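You operate a simulated robot arm through the tools that you are given. There is no shell and no other tool. Be economical: measure what you need, move in short steps, check, and stop when the job is done.

The job below is to be done with a simulated robot arm. You get a single attempt, and the scene is never put back.

JOB
Fit the insert that the pin card names in the grey base and latch the grey hood on.
Fine: inserts lie in the middle drawer; shut it again. Close both latches. Leave the black hood latched.

The check looks at the end state, three seconds after you hand in, the way a careful person would. Anything else that was tipped, shoved, dropped, spilled or broken makes it a failure.

ROBOT AND FRAMES
A 7-joint arm with a two-finger gripper, on a carriage that runs on a rail from [-0.849, -1.015] to [0.678, 0.811] (x, y) and turns from -164 to 168 degrees about z. Base frame: it is fixed where the carriage stands at the start and does not move with it; the origin is on the floor, on the carriage's upright axis, x ahead of it, y to its left, z up; the surface under the hand at the start is at about z = 0.9. Units: m, degrees, N and s.
Its first joint turns from -149.0 to 149.0 degrees. Places, roughly: front hood latch [1.1, -0.2, 1]; grey base [0.9, -0.1, 0.9]; left hood latch [1, 0, 0.9]; middle drawer of the blue cabinet [1, 0, 0.6]; right hood latch [0.9, -0.2, 0.9]; well of the grey base [0.9, -0.1, 0.9]. Payload 2.45 kg.
The TCP is the grasp point between the finger pads, 0.026 m short of the fingertips. In the tool frame z runs along the fingers and y along their closing line. Largest opening 0.096 m; the body of the gripper starts 0.069 m behind the TCP.
Orientation is that of the tool frame in the base frame, as a unit quaternion [x, y, z, w]. With the fingers straight down and closing along the base's y, the tool's x points along the base's -x, its y along +y and its z along -z.

CONTROLS
- The arm moves only by the tool step_arm. Its argument "moves" is a list of rows, each a list of 7 numbers: the shift along the base's x, y, z in units of 400 mm (1.0 is 400 mm), then the turn, a rotation vector about the base's x, y, z in units of 60 degrees (1.0 is 60 degrees), then the opening, from 0 (shut) to 1 (fully open). In form: [[tx, ty, tz, rx, ry, rz, grip], ...]. A call has 1 to 8 rows; each row is the pose to reach, as a shift and turn from the pose commanded when the call began. A call with a number of a shift or a turn outside -1 to 1 is refused whole. A row lasts 0.2 s, in which the tool goes at most 0.05 m and 8.6 degrees; a call with a longer step from one row to the next is refused whole, and so is a gripper value outside its range. Where a pose cannot be reached the arm comes as near as it can. A force on the tool above 90 N (or 10 N above the force at the start of the call, whichever is more), or a blocked arm, ends the call early, and 0.2 s more pass. The fingers move at their own pace and stop on an object; they squeeze with about 45 N. The grip force told is the motor's: it shows also when the fingers shut on nothing. Time passes only in rows, and 0.2 s behind the last, so rows that repeat a pose let the fingers close. The reply holds the time, the measured pose of the TCP, the force on the tool along the base axes, the opening and the grip force, in the units named above and with some noise, with the torque about the TCP (base axes, N m) and any sound that the robot's microphone picked up.
- Cameras (640 x 400 px; columns grow to the right, rows downward): "scene" is now at [0.0261, 0.1414, 1.6804]; the picture's right is [-0.23, -0.97, 0.00], its down [-0.54, 0.13, -0.83] and it looks along [0.81, -0.19, -0.56] (base axes); focal length 252 px, centre (320, 200). "wrist" rides on the gripper at [0.082, 0.003, -0.098] in the tool frame; the picture's right is [-0.04, 1.00, 0.00], its down [-0.73, -0.03, -0.68] and it looks along [-0.68, -0.03, 0.73] (tool axes); focal length 256 px, centre (320, 200). There is no depth. A picture from a camera that has moved, and an enlarged one, comes with that camera's place and axes in the base frame and with its lens. The place of the scene camera against the robot may be out by one fixed shift of up to 0.025 m in any direction.
- snapshot(camera): a new picture of that camera. The clock stands still meanwhile.
- raise_lower(by): slides the trunk up (or, below 0, down) by that many m; the arm and the scene camera ride with it, the base frame stays. It gives what a move gives, with no picture.
- drive_base(legs): drives the robot by 1 to 6 legs, each [ahead, left, turn to the left] in m, m and degrees, along the robot's own axes; the way and the turn of a leg run together, so that a leg with both is an arc; at most 1.5 m and 180 degrees a leg. The arm and the cameras ride along, it lands a little off, and it stops where it bumps. It keeps to its track: a leg is cut to what the track allows. It gives what a move gives.
- pan_tilt(pan, tilt): turns the head with the scene camera to pan (to the left, within 155 degrees either way) and tilt (down, from -29 to 69), counted from straight ahead of the robot. It gives what a move gives.
- enlarge(camera, box): a new picture of the part [left, top, right, bottom] of that camera's present view, enlarged. The clock stands still meanwhile.
- sign_off(): hands the job in; it is judged then, once.

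Go step by step. Nothing tells you exact positions but the pictures and the camera data: compare them with the known pose of the tool, close in by small moves and look again before you grip or let go. The budget is 120 turns and 98 pictures, counting those below and the enlarged ones. Unless the task says otherwise, let go and move clear before handing in, and close with one line.

The tools are called after "Emit:" as a command line: name --pt "numbers of a row" for each row, then --argument value for the rest, lists and objects as JSON in quotes. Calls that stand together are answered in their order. step_arm: Moves the arm, as the interface text tells. Its arguments: {"type":"object","properties":{"moves":{"type":"array","items":{"type":"array","items":{"type":"number"}}}},"required":["moves"]} The other tools are called the same way: raise_lower (by) slides the trunk up or down; drive_base (legs) drives the base; pan_tilt (pan, tilt) turns the head that bears the scene camera; snapshot (camera) takes a picture; enlarge (camera, box) takes an enlarged picture of a part of a camera's view; sign_off () hands the job in.

At the start:

```text
clock: 0.0
eef_pos: [0.9087, 0.0916, 1.2614]
tcp_rot: [0.0, 1.0, 0.0, 0.0]
wrist_force: [-0.4, 0.7, 0.8]
ft_torque: [0.01, 0.0, 0.0]
width: 0.096
grasp_force: 0.2
trunk travel left (down, up): [-0.675, 0.035]
robot x, y, heading: [0.002, -0.0005, 0.1]
head pan, tilt: [-13.6, 34.0]
```

scene: 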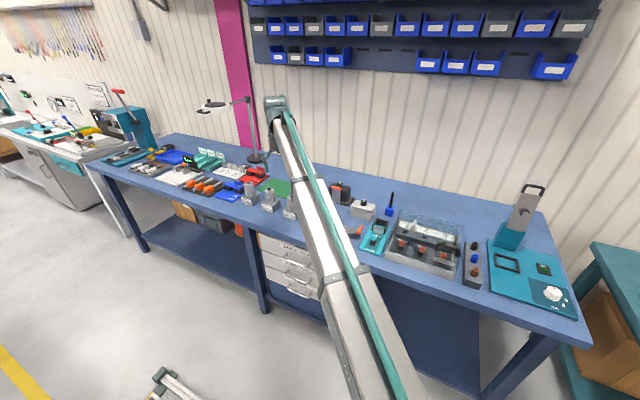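
wrist: 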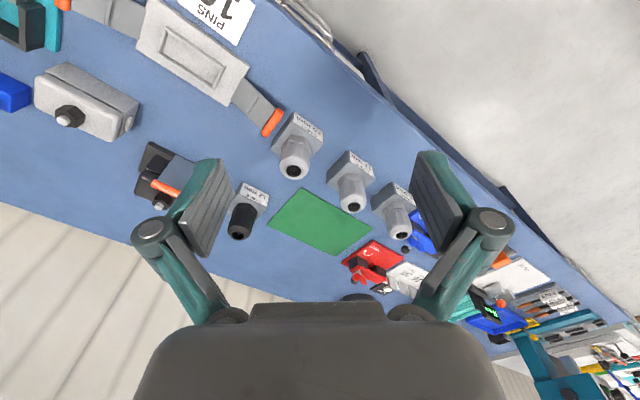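

I see the bench with several hoods, a pin card near the robot edge, and grey parts. I'll first look closer at the card and the hoods.

Emit:
enlarge --camera "wrist" --box '[130, 0, 450, 200]'

Emit:
enlarge --camera "scene" --box '[220, 150, 400, 300]'

Emit:
enlarge --camera "wrist" --box '[0, 0, 200, 220]'

```text
2.00 times, centred on (290, 100) of wrist
camera zoom: at [0.8264, 0.0945, 1.3607], right [0.04, 1.0, 0.0], down [0.73, -0.03, 0.68], along [0.68, -0.03, -0.73], focal length 512 px, centre (380, 400)
```

zoom: 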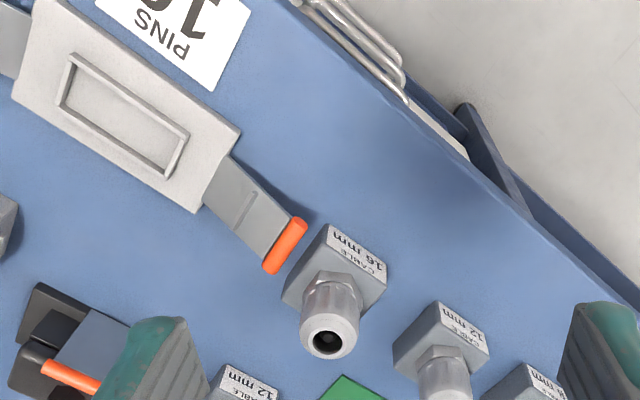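

```text
2.67 times, centred on (310, 225) of scene
camera zoom: at [0.0261, 0.1414, 1.6804], right [-0.23, -0.97, 0.0], down [-0.54, 0.13, -0.83], along [0.81, -0.19, -0.56], focal length 672 px, centre (347, 133)
```

zoom: 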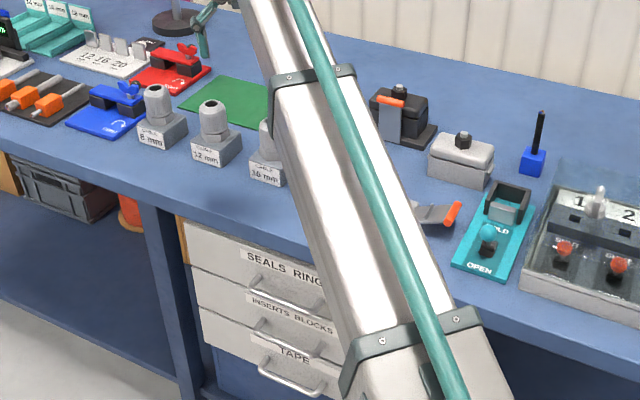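

```text
1.82 times, centred on (100, 110) of wrist
camera zoom: at [0.8264, 0.0945, 1.3607], right [0.04, 1.0, 0.0], down [0.73, -0.03, 0.68], along [0.68, -0.03, -0.73], focal length 465 px, centre (720, 364)
```

zoom: 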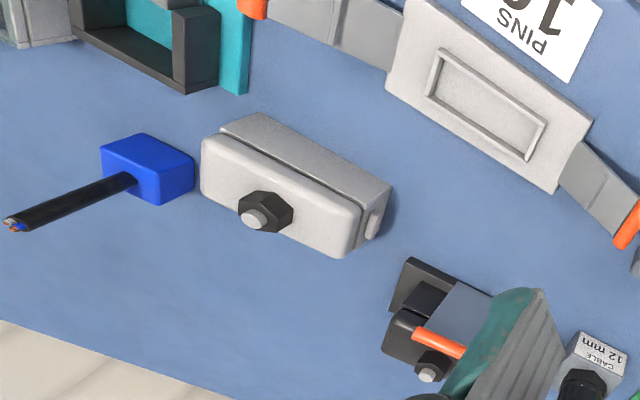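

The grey base (well, two open latches with orange handles), the grey hood behind it, and the card in front of it are visible. I'll shift the hand back and to the right to look at the card and base.

Emit:
step_arm --pt "-0.1 -0.06 0 0 0 0 1" --pt "-0.2 -0.12 0 0 0 0 1" --pt "-0.3 -0.2 0 0 0 0 1" --pt "-0.4 -0.25 0 0 0 0 1" --pt "-0.5 -0.3 0 0 0 0 1" --pt "-0.55 -0.37 0 0 0 0 1" --pt "-0.55 -0.37 0 0 0 0 1"

Emit:
snapshot --camera "wrist"

Emit:
snapshot --camera "scene"

```text
refused: row 3 steps farther than a row can; nothing moved
```

```text
92 pictures are left
camera wrist: at [0.8264, 0.0945, 1.3607], right [0.04, 1.0, 0.0], down [0.73, -0.03, 0.68], along [0.68, -0.03, -0.73], focal length 256 px, centre (320, 200)
```

wrist: 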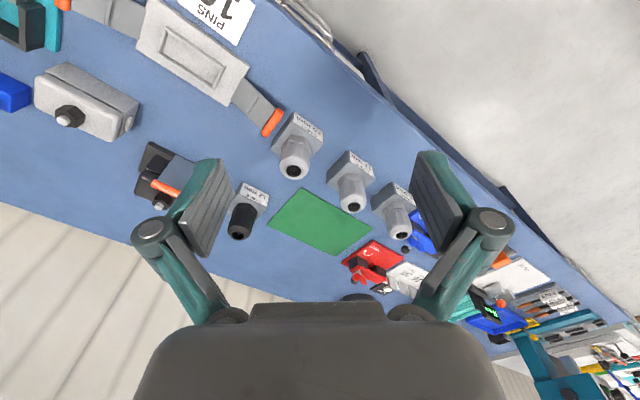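

```text
91 pictures are left
camera scene: at [0.0261, 0.1414, 1.6804], right [-0.23, -0.97, 0.0], down [-0.54, 0.13, -0.83], along [0.81, -0.19, -0.56], focal length 252 px, centre (320, 200)
```

scene: 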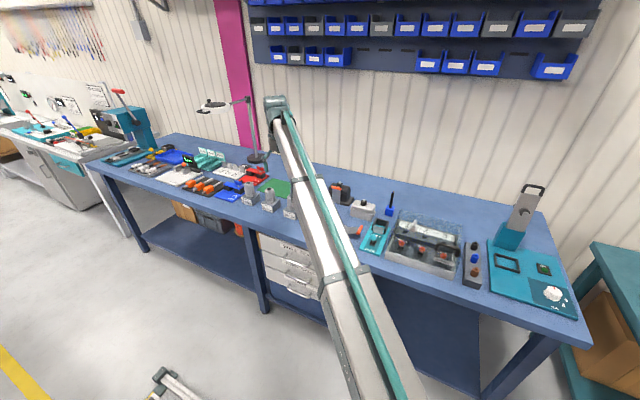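

The bench is skewed against the base axes. Repeating the move with smaller steps.

Emit:
step_arm --pt "-0.09 -0.06 0 0 0 0 1" --pt "-0.18 -0.12 0 0 0 0 1" --pt "-0.27 -0.18 0 0 0 0 1" --pt "-0.36 -0.24 0 0 0 0 1" --pt "-0.45 -0.3 0 0 0 0 1" --pt "-0.54 -0.36 0 0 0 0 1" --pt "-0.6 -0.4 0 0 0 0 1" --pt "-0.6 -0.4 0 0 0 0 1"

Emit:
snapshot --camera "wrist"

```text
clock: 1.8
eef_pos: [0.6741, -0.0706, 1.2558]
tcp_rot: [0.0, 1.0, -0.001, 0.004]
wrist_force: [0.4, -0.1, -0.9]
ft_torque: [0.0, 0.0, -0.03]
width: 0.0961
grasp_force: 0.2
out of reach, approached as far as the arm can: row 7, 8
trunk travel left (down, up): [-0.675, 0.035]
robot x, y, heading: [0.0006, 0.0007, 0.0]
head pan, tilt: [-13.6, 34.0]
```

```text
90 pictures are left
camera wrist: at [0.5906, -0.0659, 1.3522], right [0.04, 1.0, 0.0], down [0.73, -0.03, 0.69], along [0.69, -0.03, -0.73], focal length 256 px, centre (320, 200)
```

wrist: 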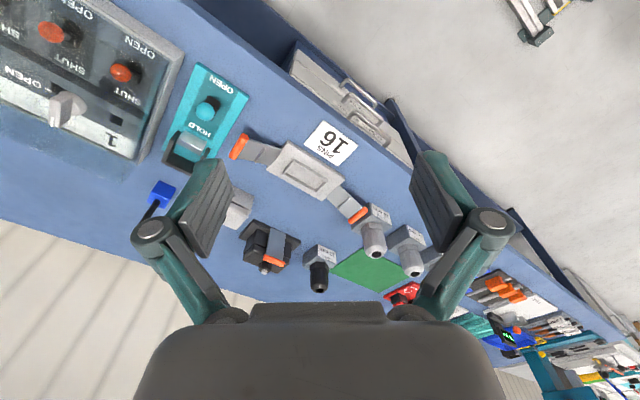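

Zooming on the card and base to read the number and see geometry.

Emit:
enlarge --camera "wrist" --box '[220, 100, 380, 200]'

Emit:
enlarge --camera "wrist" --box '[200, 170, 360, 300]'

Emit:
enlarge --camera "wrist" --box '[260, 20, 460, 145]'

```text
4.00 times, centred on (300, 150) of wrist
camera zoom: at [0.5906, -0.0659, 1.3522], right [0.04, 1.0, 0.0], down [0.73, -0.03, 0.69], along [0.69, -0.03, -0.73], focal length 1024 px, centre (400, 400)
```

zoom: 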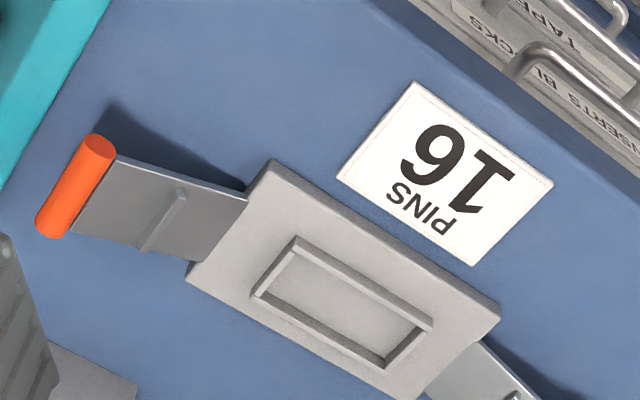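

```text
3.08 times, centred on (280, 235) of wrist
camera zoom: at [0.5906, -0.0659, 1.3522], right [0.04, 1.0, 0.0], down [0.73, -0.03, 0.69], along [0.69, -0.03, -0.73], focal length 788 px, centre (443, 92)
```

zoom: 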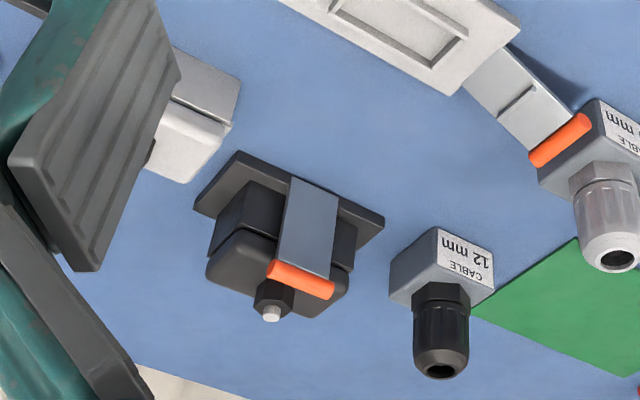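

```text
3.20 times, centred on (360, 82) of wrist
camera zoom: at [0.5906, -0.0659, 1.3522], right [0.04, 1.0, 0.0], down [0.73, -0.03, 0.69], along [0.69, -0.03, -0.73], focal length 819 px, centre (192, 576)
```

zoom: 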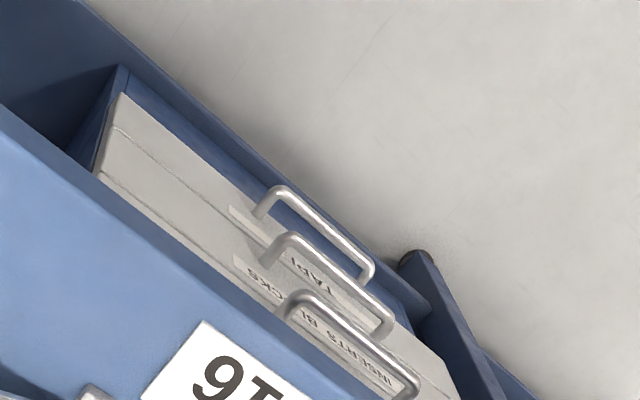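

The card says 16 pins. The bench runs at about 50° (rail direction), base centre ≈ (0.92,-0.11), grey hood ≈ (0.97,-0.29). I'll turn square to the bench, shift a little along it and look at the drawers.

Emit:
drive_base --legs '[[0, 0, -40], [0, 0.15, 0]]'

Emit:
pan_tilt --pan 35 --tilt 50

Emit:
snapshot --camera "scene"

```text
clock: 5.0
eef_pos: [0.5733, -0.366, 1.2545]
tcp_rot: [0.336, 0.942, -0.002, 0.004]
wrist_force: [1.1, -0.3, 0.1]
ft_torque: [-0.04, 0.02, 0.01]
width: 0.0958
grasp_force: 0.1
trunk travel left (down, up): [-0.675, 0.035]
robot x, y, heading: [0.0984, 0.1142, -39.1]
head pan, tilt: [-13.6, 34.0]
```

```text
clock: 6.2
eef_pos: [0.5731, -0.366, 1.2538]
tcp_rot: [0.336, 0.942, -0.003, 0.004]
wrist_force: [0.1, -0.2, 0.0]
ft_torque: [0.01, -0.02, 0.0]
width: 0.096
grasp_force: 0.0
trunk travel left (down, up): [-0.675, 0.035]
robot x, y, heading: [0.0985, 0.1109, -39.1]
head pan, tilt: [35.0, 50.0]
```

```text
86 pictures are left
camera scene: at [0.229, 0.2599, 1.6572], right [-0.07, -1.0, 0.0], down [-0.76, 0.06, -0.64], along [0.64, -0.05, -0.77], focal length 252 px, centre (320, 200)
```

scene: 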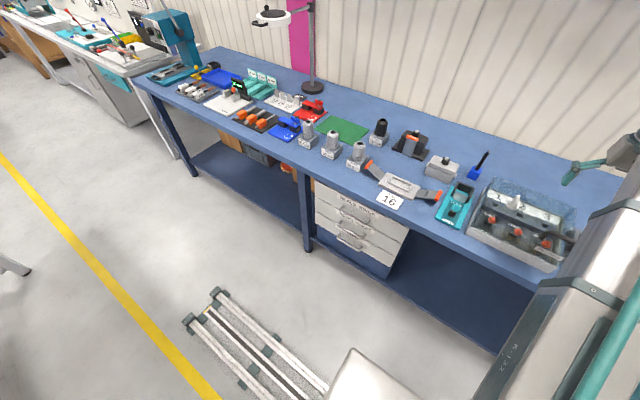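

The drawer cabinet is now visible under the bench. Zooming in on drawers and on the base region.

Emit:
enlarge --camera "scene" --box '[295, 165, 425, 285]'

Emit:
enlarge --camera "scene" --box '[340, 120, 500, 220]'

```text
3.33 times, centred on (360, 225) of scene
camera zoom: at [0.229, 0.2599, 1.6572], right [-0.07, -1.0, 0.0], down [-0.76, 0.06, -0.64], along [0.64, -0.05, -0.77], focal length 840 px, centre (187, 117)
```

zoom: 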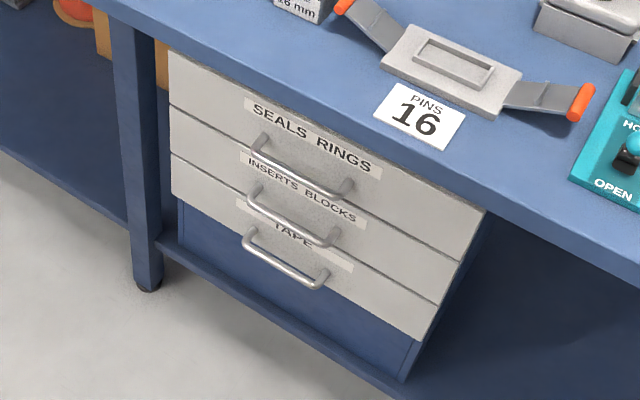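

```text
4.00 times, centred on (420, 170) of scene
camera zoom: at [0.229, 0.2599, 1.6572], right [-0.07, -1.0, 0.0], down [-0.76, 0.06, -0.64], along [0.64, -0.05, -0.77], focal length 1007 px, centre (-80, 320)
```

zoom: 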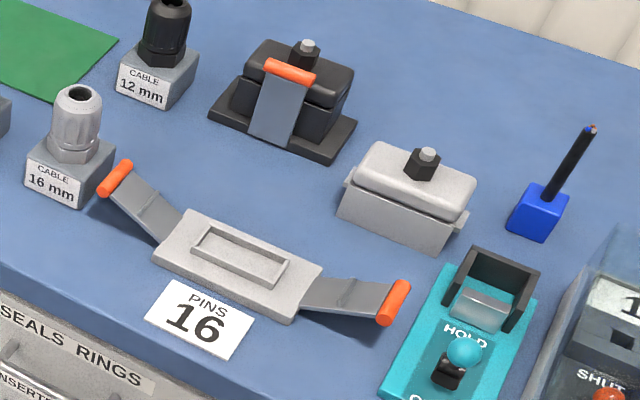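

Handle of the middle drawer is around (0.91,0.04,0.62), recessed under the bench edge, so I'll approach it horizontally. First I'll reorient the tool high in the free space in front of the bench.

Emit:
step_arm --pt "0.0205 0.0669 0 0.0091 -0.1016 -0.0721 0.6" --pt "0.041 0.1338 0 0.0182 -0.2032 -0.1442 0.6" --pt "0.0615 0.2007 0 0.0273 -0.3048 -0.2163 0.6" --pt "0.082 0.2676 0 0.0364 -0.4064 -0.2884 0.6" --pt "0.1025 0.3345 0 0.0455 -0.508 -0.3605 0.6" --pt "0.123 0.4014 0 0.0546 -0.6096 -0.4326 0.6" --pt "0.1435 0.4683 0 0.0637 -0.7112 -0.5047 0.6" --pt "0.164 0.5352 0 0.0728 -0.8128 -0.5768 0.6"

Emit:
step_arm --pt "0.0205 0.0669 0 0.0091 -0.1016 -0.0721 0.6" --pt "0.041 0.1338 0 0.0182 -0.2032 -0.1442 0.6" --pt "0.0615 0.2007 0 0.0273 -0.3048 -0.2163 0.6" --pt "0.082 0.2676 0 0.0364 -0.4064 -0.2884 0.6" --pt "0.1025 0.3345 0 0.0455 -0.508 -0.3605 0.6" --pt "0.123 0.4014 0 0.0546 -0.6096 -0.4326 0.6" --pt "0.1435 0.4683 0 0.0637 -0.7112 -0.5047 0.6" --pt "0.164 0.5352 0 0.0728 -0.8128 -0.5768 0.6"

```text
clock: 8.0
eef_pos: [0.6452, -0.1558, 1.258]
tcp_rot: [0.564, 0.717, 0.168, 0.374]
wrist_force: [-0.1, -0.7, 0.5]
ft_torque: [-0.01, 0.01, -0.03]
width: 0.0574
grasp_force: 0.1
out of reach, approached as far as the arm can: row 8
trunk travel left (down, up): [-0.675, 0.035]
robot x, y, heading: [0.093, 0.1136, -39.3]
head pan, tilt: [35.0, 50.0]
```

```text
clock: 9.8
eef_pos: [0.7389, 0.0665, 1.2653]
tcp_rot: [0.64, 0.302, 0.292, 0.644]
wrist_force: [0.0, 0.1, -0.5]
ft_torque: [0.01, 0.0, 0.01]
width: 0.0575
grasp_force: 0.0
out of reach, approached as far as the arm can: row 1, 2, 3, 4, 5, 6, 7, 8
trunk travel left (down, up): [-0.675, 0.035]
robot x, y, heading: [0.0969, 0.1107, -39.3]
head pan, tilt: [35.0, 50.0]
```

The tool is horizontal and square to the drawers, fingertips about 8 cm before the bench edge. Lowering the trunk now.

Emit:
raise_lower --by -0.5

Emit:
snapshot --camera "scene"

Emit:
snapshot --camera "wrist"

```text
refused: -0.5 is not a number from -0.4 to 0.4
```

```text
83 pictures are left
camera scene: at [0.229, 0.2603, 1.6571], right [-0.07, -1.0, 0.0], down [-0.76, 0.06, -0.64], along [0.64, -0.05, -0.77], focal length 252 px, centre (320, 200)
```

scene: 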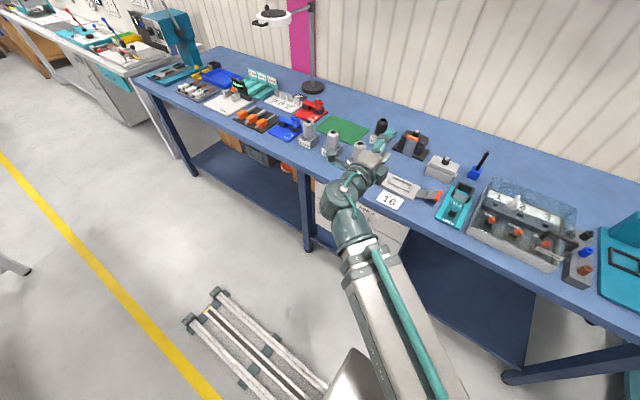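

```text
82 pictures are left
camera wrist: at [0.7165, 0.1931, 1.2674], right [-0.02, -0.02, 1.0], down [-0.99, -0.12, -0.02], along [0.12, -0.99, -0.02], focal length 256 px, centre (320, 200)
```

wrist: 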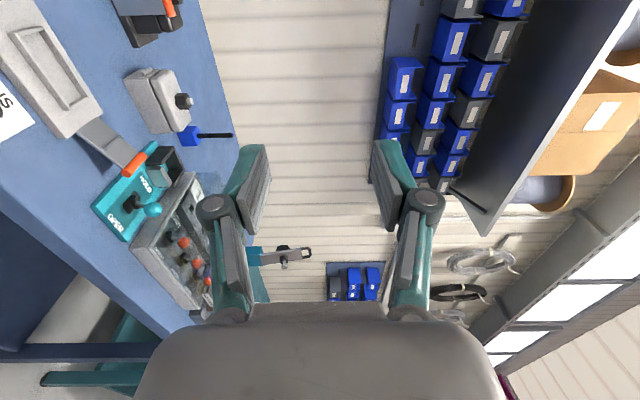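

Clear of the bench; lowering in permitted amounts.

Emit:
raise_lower --by -0.3

Emit:
raise_lower --by -0.3

Emit:
snapshot --camera "wrist"

Emit:
snapshot --camera "scene"

```text
clock: 12.8
eef_pos: [0.7384, 0.0663, 0.9654]
tcp_rot: [0.64, 0.301, 0.292, 0.644]
wrist_force: [0.5, 0.1, -0.2]
ft_torque: [0.03, 0.0, -0.02]
width: 0.0576
grasp_force: 0.2
trunk travel left (down, up): [-0.375, 0.335]
robot x, y, heading: [0.0935, 0.1129, -39.1]
head pan, tilt: [35.0, 50.0]
```

```text
clock: 15.8
eef_pos: [0.7395, 0.0651, 0.666]
tcp_rot: [0.64, 0.301, 0.292, 0.643]
wrist_force: [-0.5, 0.4, -0.3]
ft_torque: [0.0, 0.01, 0.0]
width: 0.0574
grasp_force: 0.2
trunk travel left (down, up): [-0.075, 0.635]
robot x, y, heading: [0.0946, 0.1107, -39.1]
head pan, tilt: [35.0, 50.0]
```

```text
81 pictures are left
camera wrist: at [0.7165, 0.1922, 0.6677], right [-0.02, -0.02, 1.0], down [-0.99, -0.12, -0.02], along [0.12, -0.99, -0.02], focal length 256 px, centre (320, 200)
```

wrist: 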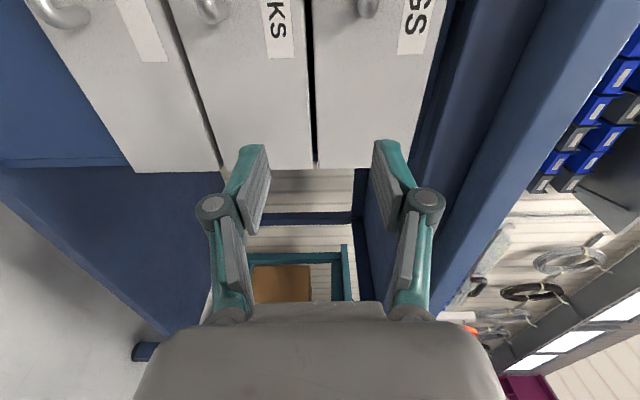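

```text
80 pictures are left
camera scene: at [0.229, 0.2599, 1.0572], right [-0.07, -1.0, 0.0], down [-0.76, 0.06, -0.64], along [0.64, -0.05, -0.77], focal length 252 px, centre (320, 200)
```

scene: 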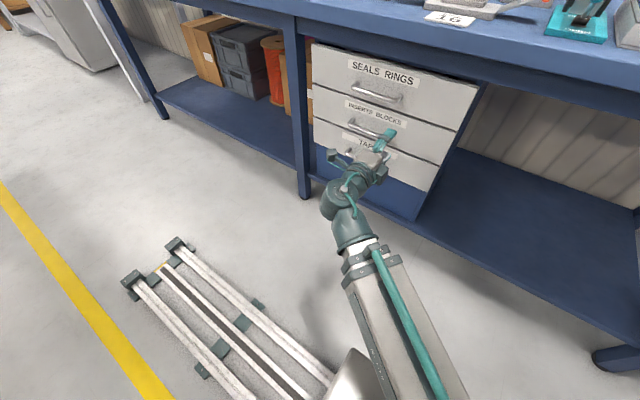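

Middle handle is estimated at z≈0.585, along-bench ≈0.61. Moving in front of it without advancing and looking again.

Emit:
step_arm --pt "0.046 0.055 -0.0675 0 0 0 0.6" --pt "0.092 0.11 -0.135 0 0 0 0.6" --pt "0.138 0.165 -0.2025 0 0 0 0.6" --pt "0.138 0.165 -0.2025 0 0 0 0.6"

Emit:
snapshot --camera "wrist"

Emit:
enlarge --camera "scene" --box '[300, 60, 460, 200]'

```text
clock: 16.8
eef_pos: [0.7936, 0.1307, 0.6071]
tcp_rot: [0.644, 0.31, 0.284, 0.64]
wrist_force: [0.5, 0.5, 0.2]
ft_torque: [0.02, 0.01, 0.0]
width: 0.0573
grasp_force: 0.1
out of reach, approached as far as the arm can: row 2, 3, 4
trunk travel left (down, up): [-0.075, 0.635]
robot x, y, heading: [0.095, 0.1121, -39.1]
head pan, tilt: [35.0, 50.0]
```

```text
79 pictures are left
camera wrist: at [0.7704, 0.2568, 0.6108], right [0.01, -0.02, 1.0], down [-0.99, -0.12, 0.01], along [0.12, -0.99, -0.02], focal length 256 px, centre (320, 200)
```

wrist: 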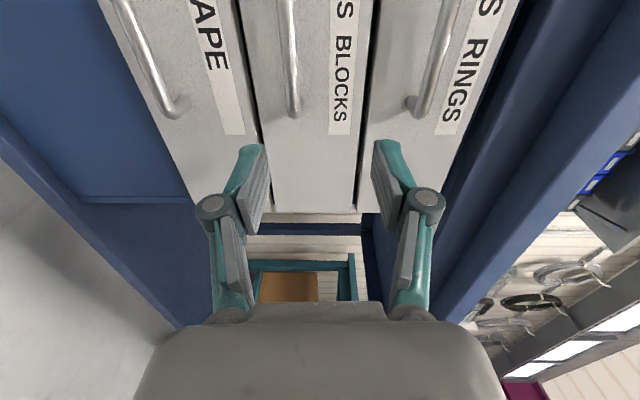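

```text
2.86 times, centred on (380, 130) of scene
camera zoom: at [0.2289, 0.2599, 1.0571], right [-0.07, -1.0, 0.0], down [-0.76, 0.06, -0.64], along [0.64, -0.05, -0.77], focal length 720 px, centre (149, 400)
```

zoom: 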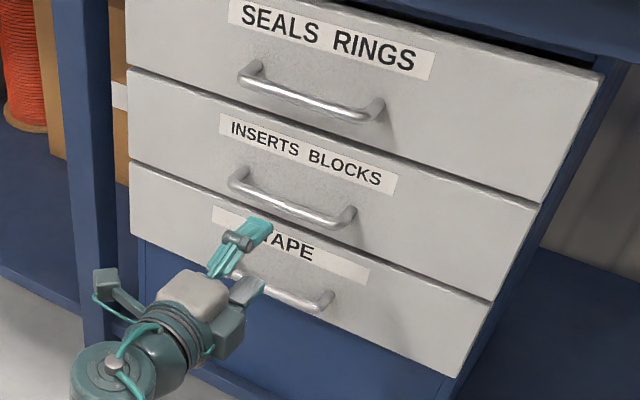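

Middle handle bar: n≈0.66, z≈0.583, right end at a≈0.58. Lower the trunk a bit, centre, and check before advancing.

Emit:
raise_lower --by -0.05

Emit:
step_arm --pt "0.042 0.05 0.065 0 0 0 0.6" --pt "0.118 -0.014 0.065 0 0 0 0.6" --pt "0.176 -0.062 0.065 0 0 0 0.6" --pt "0.176 -0.062 0.065 0 0 0 0.6"

Emit:
snapshot --camera "wrist"

```text
clock: 17.7
eef_pos: [0.7933, 0.131, 0.5586]
tcp_rot: [0.643, 0.309, 0.285, 0.64]
wrist_force: [0.2, 0.2, -1.2]
ft_torque: [-0.01, 0.03, -0.01]
width: 0.0574
grasp_force: 0.0
trunk travel left (down, up): [-0.025, 0.685]
robot x, y, heading: [0.0942, 0.112, -39.3]
head pan, tilt: [35.0, 50.0]
```

```text
clock: 18.7
eef_pos: [0.8654, 0.1049, 0.582]
tcp_rot: [0.642, 0.31, 0.285, 0.64]
wrist_force: [-0.1, -0.4, 0.4]
ft_torque: [-0.01, -0.01, 0.01]
width: 0.0578
grasp_force: 0.0
trunk travel left (down, up): [-0.025, 0.685]
robot x, y, heading: [0.0944, 0.1139, -39.2]
head pan, tilt: [35.0, 50.0]
```

```text
77 pictures are left
camera wrist: at [0.8422, 0.2312, 0.5856], right [0.01, -0.02, 1.0], down [-0.99, -0.12, 0.01], along [0.12, -0.99, -0.02], focal length 256 px, centre (320, 200)
```

wrist: 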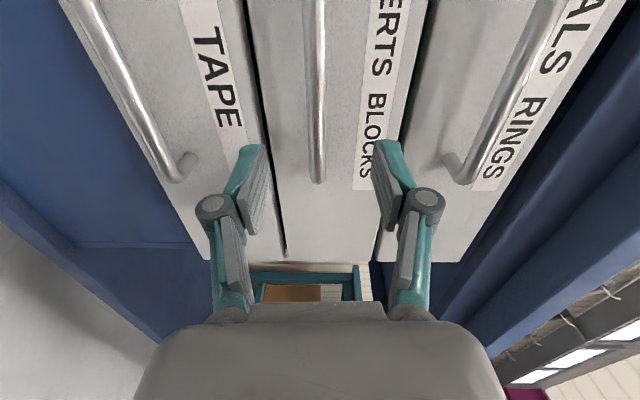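

The bar is centred between the fingers. Advancing 5.5 cm and closing.

Emit:
step_arm --pt "0.06 -0.05 0 0 0 0 0.6" --pt "0.1055 -0.088 0 0 0 0 0.6" --pt "0.1055 -0.088 0 0 0 0 0.0" --pt "0.1055 -0.088 0 0 0 0 0.0" --pt "0.1055 -0.088 0 0 0 0 0.0" --pt "0.1055 -0.088 0 0 0 0 0.0"

Emit:
snapshot --camera "wrist"

```text
clock: 20.1
eef_pos: [0.9057, 0.0689, 0.5786]
tcp_rot: [0.646, 0.31, 0.284, 0.637]
wrist_force: [-10.8, 3.1, -33.1]
ft_torque: [1.17, -0.08, -0.05]
width: 0.014
grasp_force: 40.2
trunk travel left (down, up): [-0.025, 0.685]
robot x, y, heading: [0.0921, 0.1108, -39.1]
head pan, tilt: [35.0, 50.0]
```

```text
76 pictures are left
camera wrist: at [0.8826, 0.1953, 0.5836], right [0.01, -0.03, 1.0], down [-0.99, -0.12, 0.01], along [0.12, -0.99, -0.03], focal length 256 px, centre (320, 200)
```

wrist: 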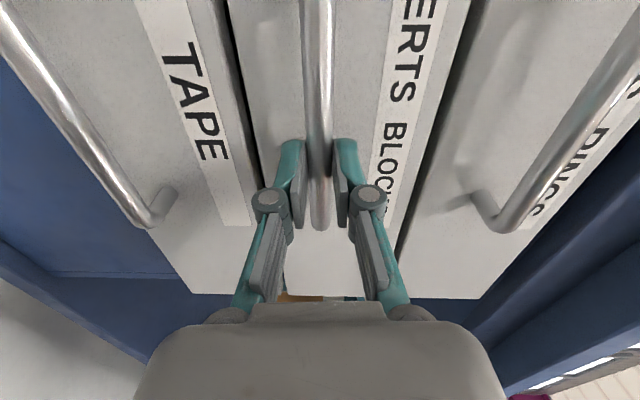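

Gripped the handle. Relieving the vertical load slightly and pulling the drawer out ~0.2 m.

Emit:
step_arm --pt "0 0 -0.01 0 0 0 0" --pt "-0.048 0.04 -0.01 0 0 0 0" --pt "-0.096 0.08 -0.01 0 0 0 0" --pt "-0.144 0.12 -0.01 0 0 0 0" --pt "-0.192 0.16 -0.01 0 0 0 0" --pt "-0.24 0.2 -0.01 0 0 0 0" --pt "-0.288 0.24 -0.01 0 0 0 0" --pt "-0.336 0.28 -0.01 0 0 0 0"

Emit:
snapshot --camera "scene"

```text
clock: 21.9
eef_pos: [0.7714, 0.1816, 0.5794]
tcp_rot: [0.644, 0.308, 0.284, 0.64]
wrist_force: [-14.1, -16.6, -17.3]
ft_torque: [0.97, -0.37, 0.01]
width: 0.014
grasp_force: 40.6
trunk travel left (down, up): [-0.025, 0.685]
robot x, y, heading: [0.0932, 0.109, -39.2]
head pan, tilt: [35.0, 50.0]
```

```text
75 pictures are left
camera scene: at [0.2293, 0.2592, 1.0072], right [-0.07, -1.0, 0.0], down [-0.76, 0.06, -0.64], along [0.64, -0.05, -0.77], focal length 252 px, centre (320, 200)
```

scene: 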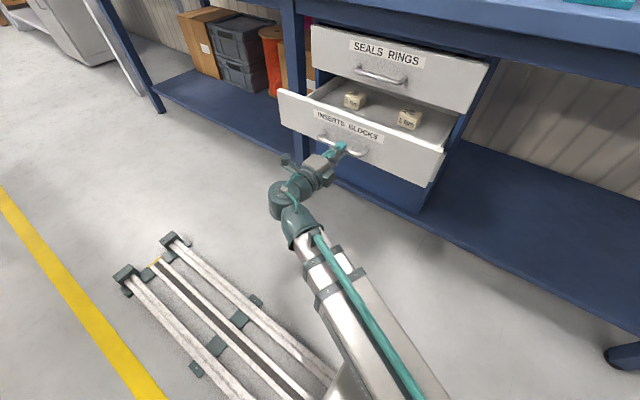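

The drawer is open ~17 cm and inserts are visible. Zooming in.

Emit:
enlarge --camera "scene" --box '[310, 70, 470, 170]'

```text
4.00 times, centred on (390, 120) of scene
camera zoom: at [0.2293, 0.2592, 1.0072], right [-0.07, -1.0, 0.0], down [-0.76, 0.06, -0.64], along [0.64, -0.05, -0.77], focal length 1007 px, centre (40, 520)
```

zoom: 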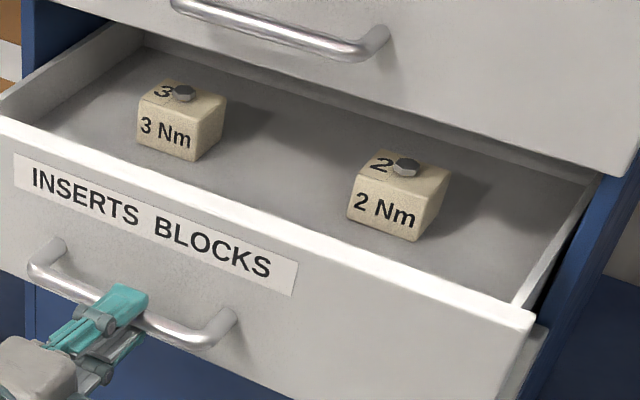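

Only torque blocks in front; the inserts must lie farther back. Pulling further.

Emit:
step_arm --pt "-0.048 0.04 0 0 0 0 0" --pt "-0.096 0.08 0 0 0 0 0" --pt "-0.144 0.12 0 0 0 0 0" --pt "-0.192 0.16 0 0 0 0 0" --pt "-0.23 0.192 0 0 0 0 0" --pt "-0.23 0.192 0 0 0 0 0"

Emit:
enlarge --camera "scene" --box '[260, 70, 500, 220]'

```text
clock: 23.3
eef_pos: [0.6786, 0.2589, 0.579]
tcp_rot: [0.644, 0.309, 0.284, 0.639]
wrist_force: [-18.3, -18.9, -17.1]
ft_torque: [0.91, -0.35, 0.27]
width: 0.0139
grasp_force: 40.9
trunk travel left (down, up): [-0.025, 0.685]
robot x, y, heading: [0.0951, 0.1119, -39.3]
head pan, tilt: [35.0, 50.0]
```

```text
2.67 times, centred on (380, 145) of scene
camera zoom: at [0.229, 0.2593, 1.0072], right [-0.07, -1.0, 0.0], down [-0.76, 0.06, -0.64], along [0.64, -0.05, -0.77], focal length 672 px, centre (160, 347)
```

zoom: 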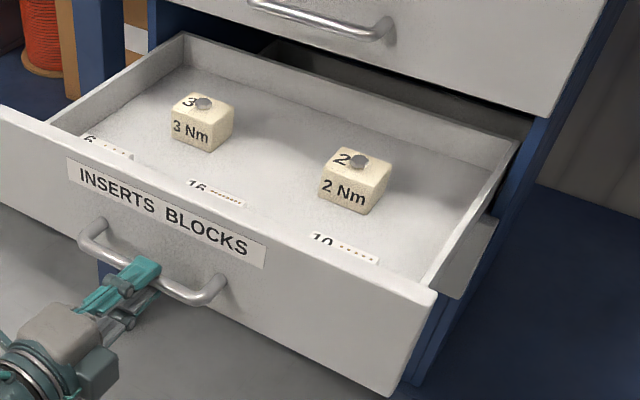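

The drawer is fully open; small white inserts labelled 6, 16, 10 lie just behind its front. Releasing the handle and backing off.

Emit:
step_arm --pt "0 0 0 0 0 0 0.5" --pt "0 0 0 0 0 0 0.5" --pt "0 0 0 0 0 0 0.5" --pt "-0.048 0.04 0 0 0 0 0.5" --pt "-0.096 0.08 0 0 0 0 0.5" --pt "-0.144 0.12 0 0 0 0 0.5" --pt "-0.154 0.128 0 0 0 0 0.5"

Emit:
raise_lower --by 0.4

Emit:
snapshot --camera "scene"

```text
clock: 24.9
eef_pos: [0.6192, 0.31, 0.5818]
tcp_rot: [0.643, 0.309, 0.284, 0.64]
wrist_force: [-0.7, 0.2, -0.1]
ft_torque: [-0.02, -0.03, -0.02]
width: 0.0481
grasp_force: 0.1
trunk travel left (down, up): [-0.025, 0.685]
robot x, y, heading: [0.0928, 0.11, -39.1]
head pan, tilt: [35.0, 50.0]
```

```text
clock: 28.7
eef_pos: [0.6172, 0.3097, 0.9806]
tcp_rot: [0.643, 0.309, 0.286, 0.64]
wrist_force: [-0.1, -0.1, -0.8]
ft_torque: [0.0, -0.02, 0.02]
width: 0.0482
grasp_force: 0.0
trunk travel left (down, up): [-0.425, 0.285]
robot x, y, heading: [0.0957, 0.1123, -39.1]
head pan, tilt: [35.0, 50.0]
```

```text
72 pictures are left
camera scene: at [0.229, 0.2599, 1.4071], right [-0.07, -1.0, 0.0], down [-0.76, 0.06, -0.64], along [0.64, -0.05, -0.77], focal length 252 px, centre (320, 200)
```

scene: 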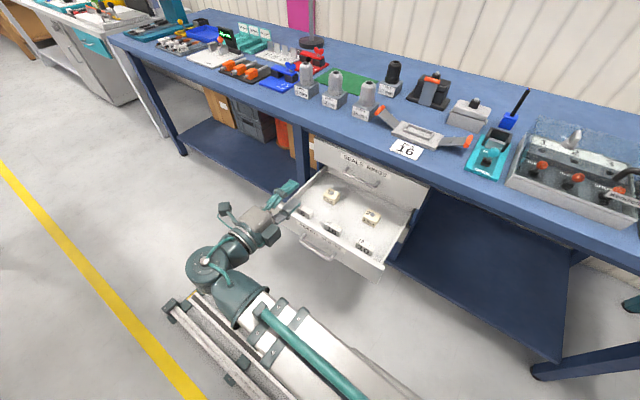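

Zooming into the drawer from this higher view.

Emit:
enlarge --camera "scene" --box '[285, 165, 405, 275]'

```text
3.64 times, centred on (345, 220) of scene
camera zoom: at [0.229, 0.2599, 1.4071], right [-0.07, -1.0, 0.0], down [-0.76, 0.06, -0.64], along [0.64, -0.05, -0.77], focal length 916 px, centre (229, 127)
```

zoom: 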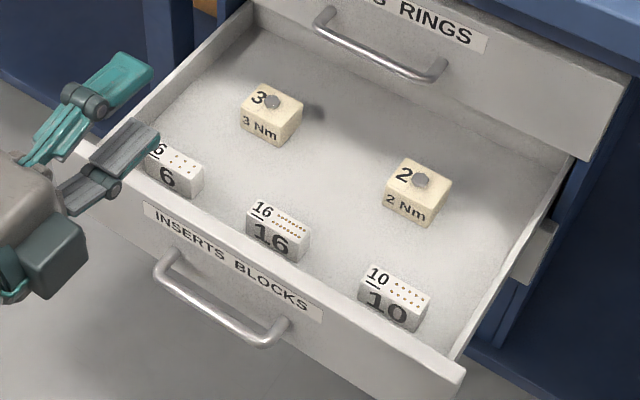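

Insert 16 is the middle of the three, long axis along the bench. Rotating the tool back to pointing down over the drawer.

Emit:
step_arm --pt "0.0246 -0.0205 0 -0.0091 0.1016 0.0721 1" --pt "0.0492 -0.041 0 -0.0182 0.2032 0.1442 1" --pt "0.0738 -0.0615 0 -0.0273 0.3048 0.2163 1" --pt "0.0984 -0.082 0 -0.0364 0.4064 0.2884 1" --pt "0.123 -0.1025 0 -0.0455 0.508 0.3605 1" --pt "0.1476 -0.123 0 -0.0546 0.6096 0.4326 1" --pt "0.1722 -0.1435 0 -0.0637 0.7112 0.5047 1" --pt "0.1968 -0.164 0 -0.0728 0.8128 0.5768 1"

Emit:
step_arm --pt "0.0246 -0.0205 0 -0.0091 0.1016 0.0721 1" --pt "0.0492 -0.041 0 -0.0182 0.2032 0.1442 1" --pt "0.0738 -0.0615 0 -0.0273 0.3048 0.2163 1" --pt "0.0984 -0.082 0 -0.0364 0.4064 0.2884 1" --pt "0.123 -0.1025 0 -0.0455 0.508 0.3605 1" --pt "0.1476 -0.123 0 -0.0546 0.6096 0.4326 1" --pt "0.1722 -0.1435 0 -0.0637 0.7112 0.5047 1" --pt "0.1968 -0.164 0 -0.0728 0.8128 0.5768 1"

Emit:
snapshot --camera "wrist"

```text
clock: 30.5
eef_pos: [0.698, 0.2444, 0.9811]
tcp_rot: [0.559, 0.725, 0.158, 0.369]
wrist_force: [0.4, -0.6, 0.0]
ft_torque: [-0.02, -0.02, 0.02]
width: 0.0959
grasp_force: 0.2
out of reach, approached as far as the arm can: row 3, 4
trunk travel left (down, up): [-0.425, 0.285]
robot x, y, heading: [0.0963, 0.1111, -39.0]
head pan, tilt: [35.0, 50.0]
```

```text
clock: 32.3
eef_pos: [0.7766, 0.1784, 0.9806]
tcp_rot: [0.326, 0.945, -0.01, -0.001]
wrist_force: [-0.8, 0.5, 0.5]
ft_torque: [0.0, -0.06, -0.03]
width: 0.096
grasp_force: 0.0
trunk travel left (down, up): [-0.425, 0.285]
robot x, y, heading: [0.093, 0.114, -39.1]
head pan, tilt: [35.0, 50.0]
```

```text
70 pictures are left
camera wrist: at [0.7131, 0.233, 1.0793], right [0.65, 0.76, -0.02], down [0.56, -0.46, 0.68], along [0.51, -0.45, -0.73], focal length 256 px, centre (320, 200)
```

wrist: 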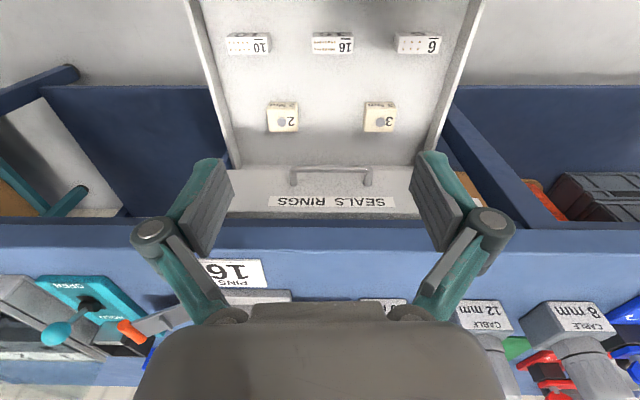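

Insert 16 sits at about (0.796,0.180). Shifting over it and lowering with the trunk.

Emit:
step_arm --pt "0.048 0.003 0 0 0 0 1" --pt "0.048 0.003 0 0 0 0 1"

Emit:
raise_lower --by -0.26

Emit:
snapshot --camera "wrist"

```text
clock: 32.9
eef_pos: [0.7943, 0.1794, 0.9806]
tcp_rot: [0.328, 0.945, -0.01, 0.0]
wrist_force: [0.7, 0.6, -1.0]
ft_torque: [0.0, 0.02, 0.0]
width: 0.0957
grasp_force: 0.1
trunk travel left (down, up): [-0.425, 0.285]
robot x, y, heading: [0.0954, 0.1128, -39.3]
head pan, tilt: [35.0, 50.0]
```

```text
clock: 35.6
eef_pos: [0.7934, 0.1787, 0.7212]
tcp_rot: [0.328, 0.945, -0.01, 0.0]
wrist_force: [0.4, 0.7, 0.0]
ft_torque: [0.03, 0.0, -0.01]
width: 0.0959
grasp_force: 0.1
trunk travel left (down, up): [-0.165, 0.545]
robot x, y, heading: [0.0948, 0.113, -39.4]
head pan, tilt: [35.0, 50.0]
```

```text
69 pictures are left
camera wrist: at [0.7318, 0.2345, 0.8189], right [0.65, 0.76, -0.02], down [0.56, -0.46, 0.68], along [0.51, -0.45, -0.73], focal length 256 px, centre (320, 200)
```

wrist: 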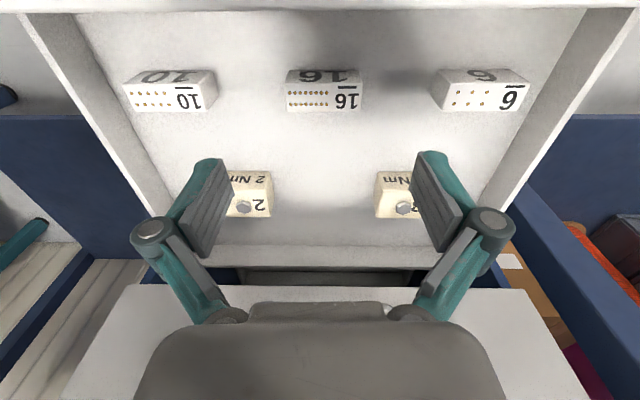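

Insert top is at z≈0.615, length ≈6 cm. Correcting the small tilt/yaw and descending to just above it.

Emit:
step_arm --pt "-0.005 0.0125 -0.07 0.018 -0.0063 -0.027 1" --pt "-0.005 0.0125 -0.14 0.018 -0.0063 -0.027 1" --pt "-0.005 0.0125 -0.14 0.018 -0.0063 -0.027 1"

Emit:
snapshot --camera "wrist"

```text
clock: 36.4
eef_pos: [0.7938, 0.1839, 0.6643]
tcp_rot: [0.34, 0.94, -0.001, 0.001]
wrist_force: [-0.4, 0.2, 0.7]
ft_torque: [-0.02, 0.02, 0.01]
width: 0.0961
grasp_force: 0.0
trunk travel left (down, up): [-0.165, 0.545]
robot x, y, heading: [0.0951, 0.1092, -39.4]
head pan, tilt: [35.0, 50.0]
```

```text
68 pictures are left
camera wrist: at [0.732, 0.2399, 0.763], right [0.67, 0.74, 0.0], down [0.54, -0.49, 0.68], along [0.5, -0.46, -0.73], focal length 256 px, centre (320, 200)
```

wrist: 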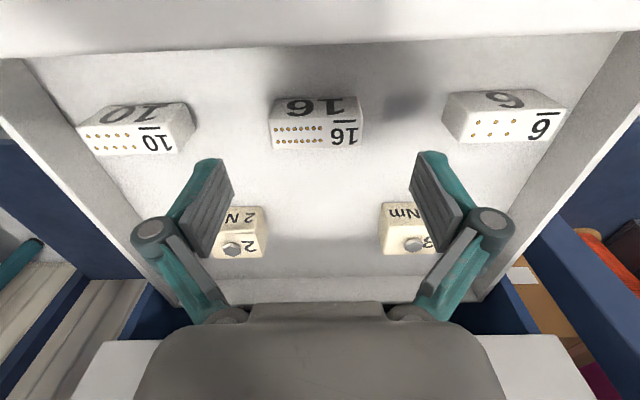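

Aligned within a millimetre or two. Descending to take the top ~18 mm of the insert and closing.

Emit:
step_arm --pt "-0.0095 -0.0035 -0.05 0 0 0 1" --pt "-0.0095 -0.0035 -0.1 0 0 0 1" --pt "-0.0095 -0.0035 -0.1 0 0 0 1" --pt "-0.0095 -0.0035 -0.1 0 0 0 0.3" --pt "-0.0095 -0.0035 -0.1 0 0 0 0.3" --pt "-0.0095 -0.0035 -0.1 0 0 0 0.3"

Emit:
snapshot --camera "wrist"

```text
clock: 37.8
eef_pos: [0.789, 0.1834, 0.6266]
tcp_rot: [0.341, 0.94, 0.0, 0.0]
wrist_force: [0.6, 0.5, 0.1]
ft_torque: [0.02, 0.02, 0.01]
width: 0.0288
grasp_force: 0.2
trunk travel left (down, up): [-0.165, 0.545]
robot x, y, heading: [0.0984, 0.1159, -39.1]
head pan, tilt: [35.0, 50.0]
```

```text
67 pictures are left
camera wrist: at [0.7278, 0.2387, 0.7245], right [0.67, 0.74, 0.0], down [0.54, -0.49, 0.68], along [0.5, -0.46, -0.73], focal length 256 px, centre (320, 200)
```

wrist: 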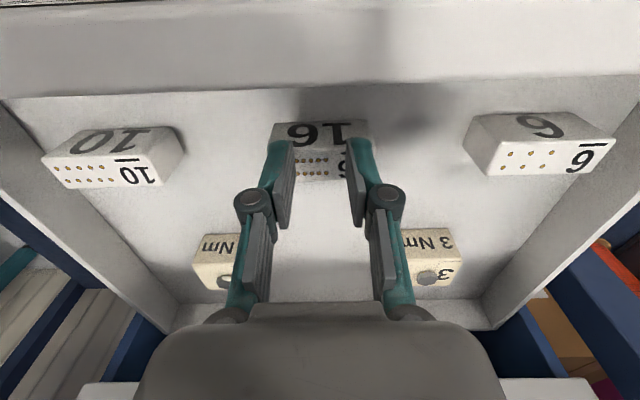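

The fingers closed above the insert – it's lower and a bit farther than I figured (top z≈0.575, n≈0.51). Opening, shifting 2 cm forward, and looking again.

Emit:
step_arm --pt "0 0 0.03 0 0 0 1" --pt "0.038 -0.032 0.03 0 0 0 1" --pt "0.038 -0.032 0.03 0 0 0 1" --pt "0.038 -0.032 0.03 0 0 0 1"

Emit:
snapshot --camera "wrist"

```text
clock: 38.8
eef_pos: [0.8057, 0.1703, 0.6389]
tcp_rot: [0.341, 0.94, 0.0, 0.0]
wrist_force: [-0.1, -0.5, 0.1]
ft_torque: [0.01, 0.04, 0.04]
width: 0.0961
grasp_force: 0.1
trunk travel left (down, up): [-0.165, 0.545]
robot x, y, heading: [0.098, 0.1118, -39.3]
head pan, tilt: [35.0, 50.0]
```

```text
66 pictures are left
camera wrist: at [0.7432, 0.2266, 0.7369], right [0.67, 0.74, 0.0], down [0.54, -0.49, 0.68], along [0.5, -0.46, -0.73], focal length 256 px, centre (320, 200)
```

wrist: 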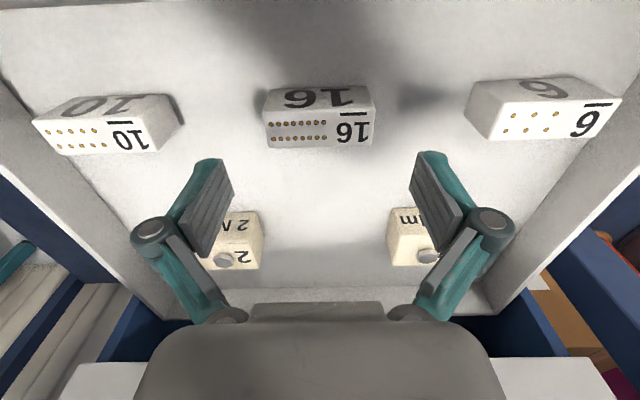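

Refined: insert top z≈0.585, centre right under the TCP, length ≈7 cm. Descending to z=0.587 and closing.

Emit:
step_arm --pt "-0.002 0 -0.05 0 0 0 1" --pt "-0.002 0 -0.1 0 0 0 1" --pt "-0.002 0 -0.13 0 0 0 1" --pt "-0.002 0 -0.13 0 0 0 1"

Emit:
step_arm --pt "0 0 0 0 0 0 0.4" --pt "0 0 0 0 0 0 0.4" --pt "0 0 0 0 0 0 0.4"

Emit:
snapshot --camera "wrist"

```text
clock: 39.8
eef_pos: [0.8024, 0.1704, 0.5855]
tcp_rot: [0.34, 0.94, 0.0, 0.001]
wrist_force: [0.0, 0.6, -0.4]
ft_torque: [-0.01, 0.02, -0.01]
width: 0.0963
grasp_force: 0.1
trunk travel left (down, up): [-0.165, 0.545]
robot x, y, heading: [0.0932, 0.1144, -39.2]
head pan, tilt: [35.0, 50.0]
```

```text
clock: 40.6
eef_pos: [0.8035, 0.1695, 0.5852]
tcp_rot: [0.34, 0.94, 0.0, 0.001]
wrist_force: [-0.1, -0.4, 1.1]
ft_torque: [0.0, 0.0, 0.02]
width: 0.0689
grasp_force: 45.3
trunk travel left (down, up): [-0.165, 0.545]
robot x, y, heading: [0.0945, 0.1111, -39.2]
head pan, tilt: [35.0, 50.0]
```

```text
65 pictures are left
camera wrist: at [0.7413, 0.2257, 0.6844], right [0.67, 0.74, 0.0], down [0.54, -0.49, 0.68], along [0.5, -0.46, -0.73], focal length 256 px, centre (320, 200)
```

wrist: 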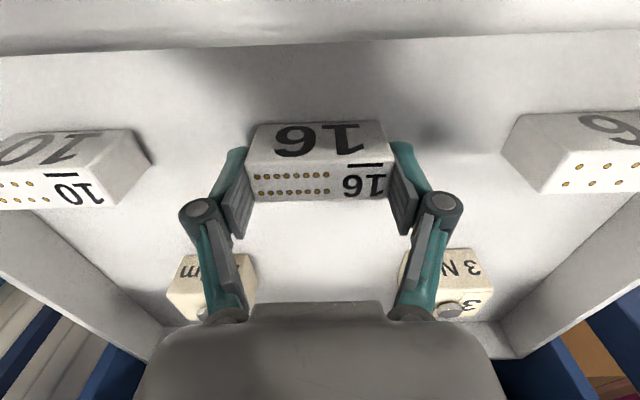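

Insert 16 is held (width 0.069). Lifting it straight up.

Emit:
step_arm --pt "0 0 0.06 0 0 0 0.4" --pt "0 0 0.16 0 0 0 0.4" --pt "0 0 0.26 0 0 0 0.4" --pt "0 0 0.3 0 0 0 0.4"

Emit:
snapshot --camera "wrist"

Emit:
raise_lower --by 0.4

```text
clock: 41.6
eef_pos: [0.8014, 0.1704, 0.7051]
tcp_rot: [0.34, 0.94, 0.0, 0.0]
wrist_force: [0.6, 0.6, -0.6]
ft_torque: [-0.01, -0.03, 0.01]
width: 0.0691
grasp_force: 44.8
trunk travel left (down, up): [-0.165, 0.545]
robot x, y, heading: [0.0931, 0.1134, -39.2]
head pan, tilt: [35.0, 50.0]
```

```text
64 pictures are left
camera wrist: at [0.7402, 0.2261, 0.803], right [0.67, 0.74, 0.0], down [0.54, -0.49, 0.68], along [0.5, -0.46, -0.73], focal length 256 px, centre (320, 200)
```

wrist: 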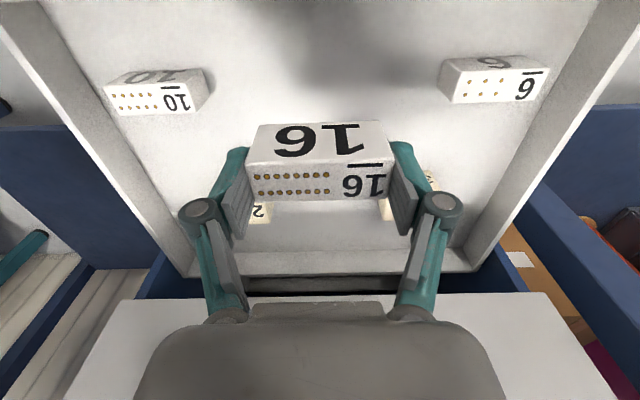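

```text
clock: 45.4
eef_pos: [0.8018, 0.1704, 1.1046]
tcp_rot: [0.341, 0.94, -0.001, 0.0]
wrist_force: [0.4, 0.5, -0.2]
ft_torque: [0.02, -0.02, -0.02]
width: 0.0691
grasp_force: 45.2
trunk travel left (down, up): [-0.565, 0.145]
robot x, y, heading: [0.095, 0.1125, -39.2]
head pan, tilt: [35.0, 50.0]
```

The insert sits ~7 mm toward the robot from the TCP with its bottom ~33 mm below TCP. Carrying it over the grey base.

Emit:
step_arm --pt "0.043 -0.102 0 0 0 0 0.4" --pt "0.086 -0.204 0 0 0 0 0.4" --pt "0.129 -0.306 0 0 0 0 0.4" --pt "0.172 -0.408 0 0 0 0 0.4" --pt "0.215 -0.51 0 0 0 0 0.4" --pt "0.258 -0.612 0 0 0 0 0.4" --pt "0.302 -0.7145 0 0 0 0 0.4" --pt "0.302 -0.7145 0 0 0 0 0.4"

Emit:
snapshot --camera "wrist"

```text
clock: 47.2
eef_pos: [0.9245, -0.1123, 1.1058]
tcp_rot: [0.34, 0.94, 0.001, 0.0]
wrist_force: [0.6, -0.7, -0.4]
ft_torque: [0.03, -0.03, -0.01]
width: 0.0688
grasp_force: 45.0
trunk travel left (down, up): [-0.565, 0.145]
robot x, y, heading: [0.0944, 0.1106, -39.2]
head pan, tilt: [35.0, 50.0]
```

```text
63 pictures are left
camera wrist: at [0.8628, -0.0574, 1.2031], right [0.67, 0.74, 0.0], down [0.54, -0.49, 0.68], along [0.5, -0.46, -0.73], focal length 256 px, centre (320, 200)
```

wrist: 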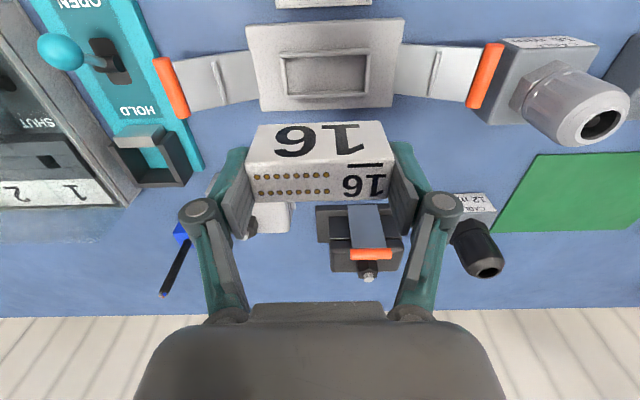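

The well is visible just in front of the insert. Zooming for measurement.

Emit:
enlarge --camera "wrist" --box '[230, 0, 430, 125]'

```text
3.20 times, centred on (330, 62) of wrist
camera zoom: at [0.8628, -0.0574, 1.2031], right [0.67, 0.74, 0.0], down [0.54, -0.49, 0.68], along [0.5, -0.46, -0.73], focal length 819 px, centre (288, 640)
```

zoom: 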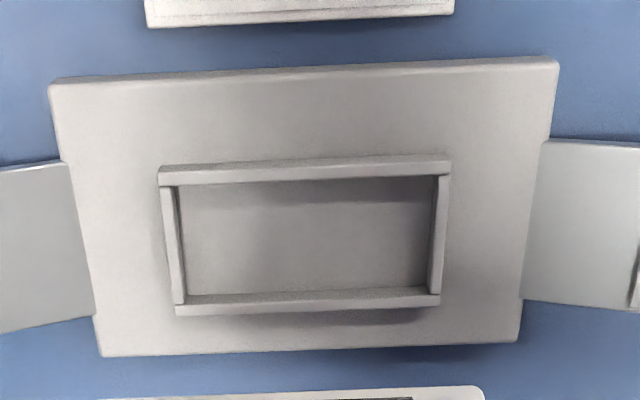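

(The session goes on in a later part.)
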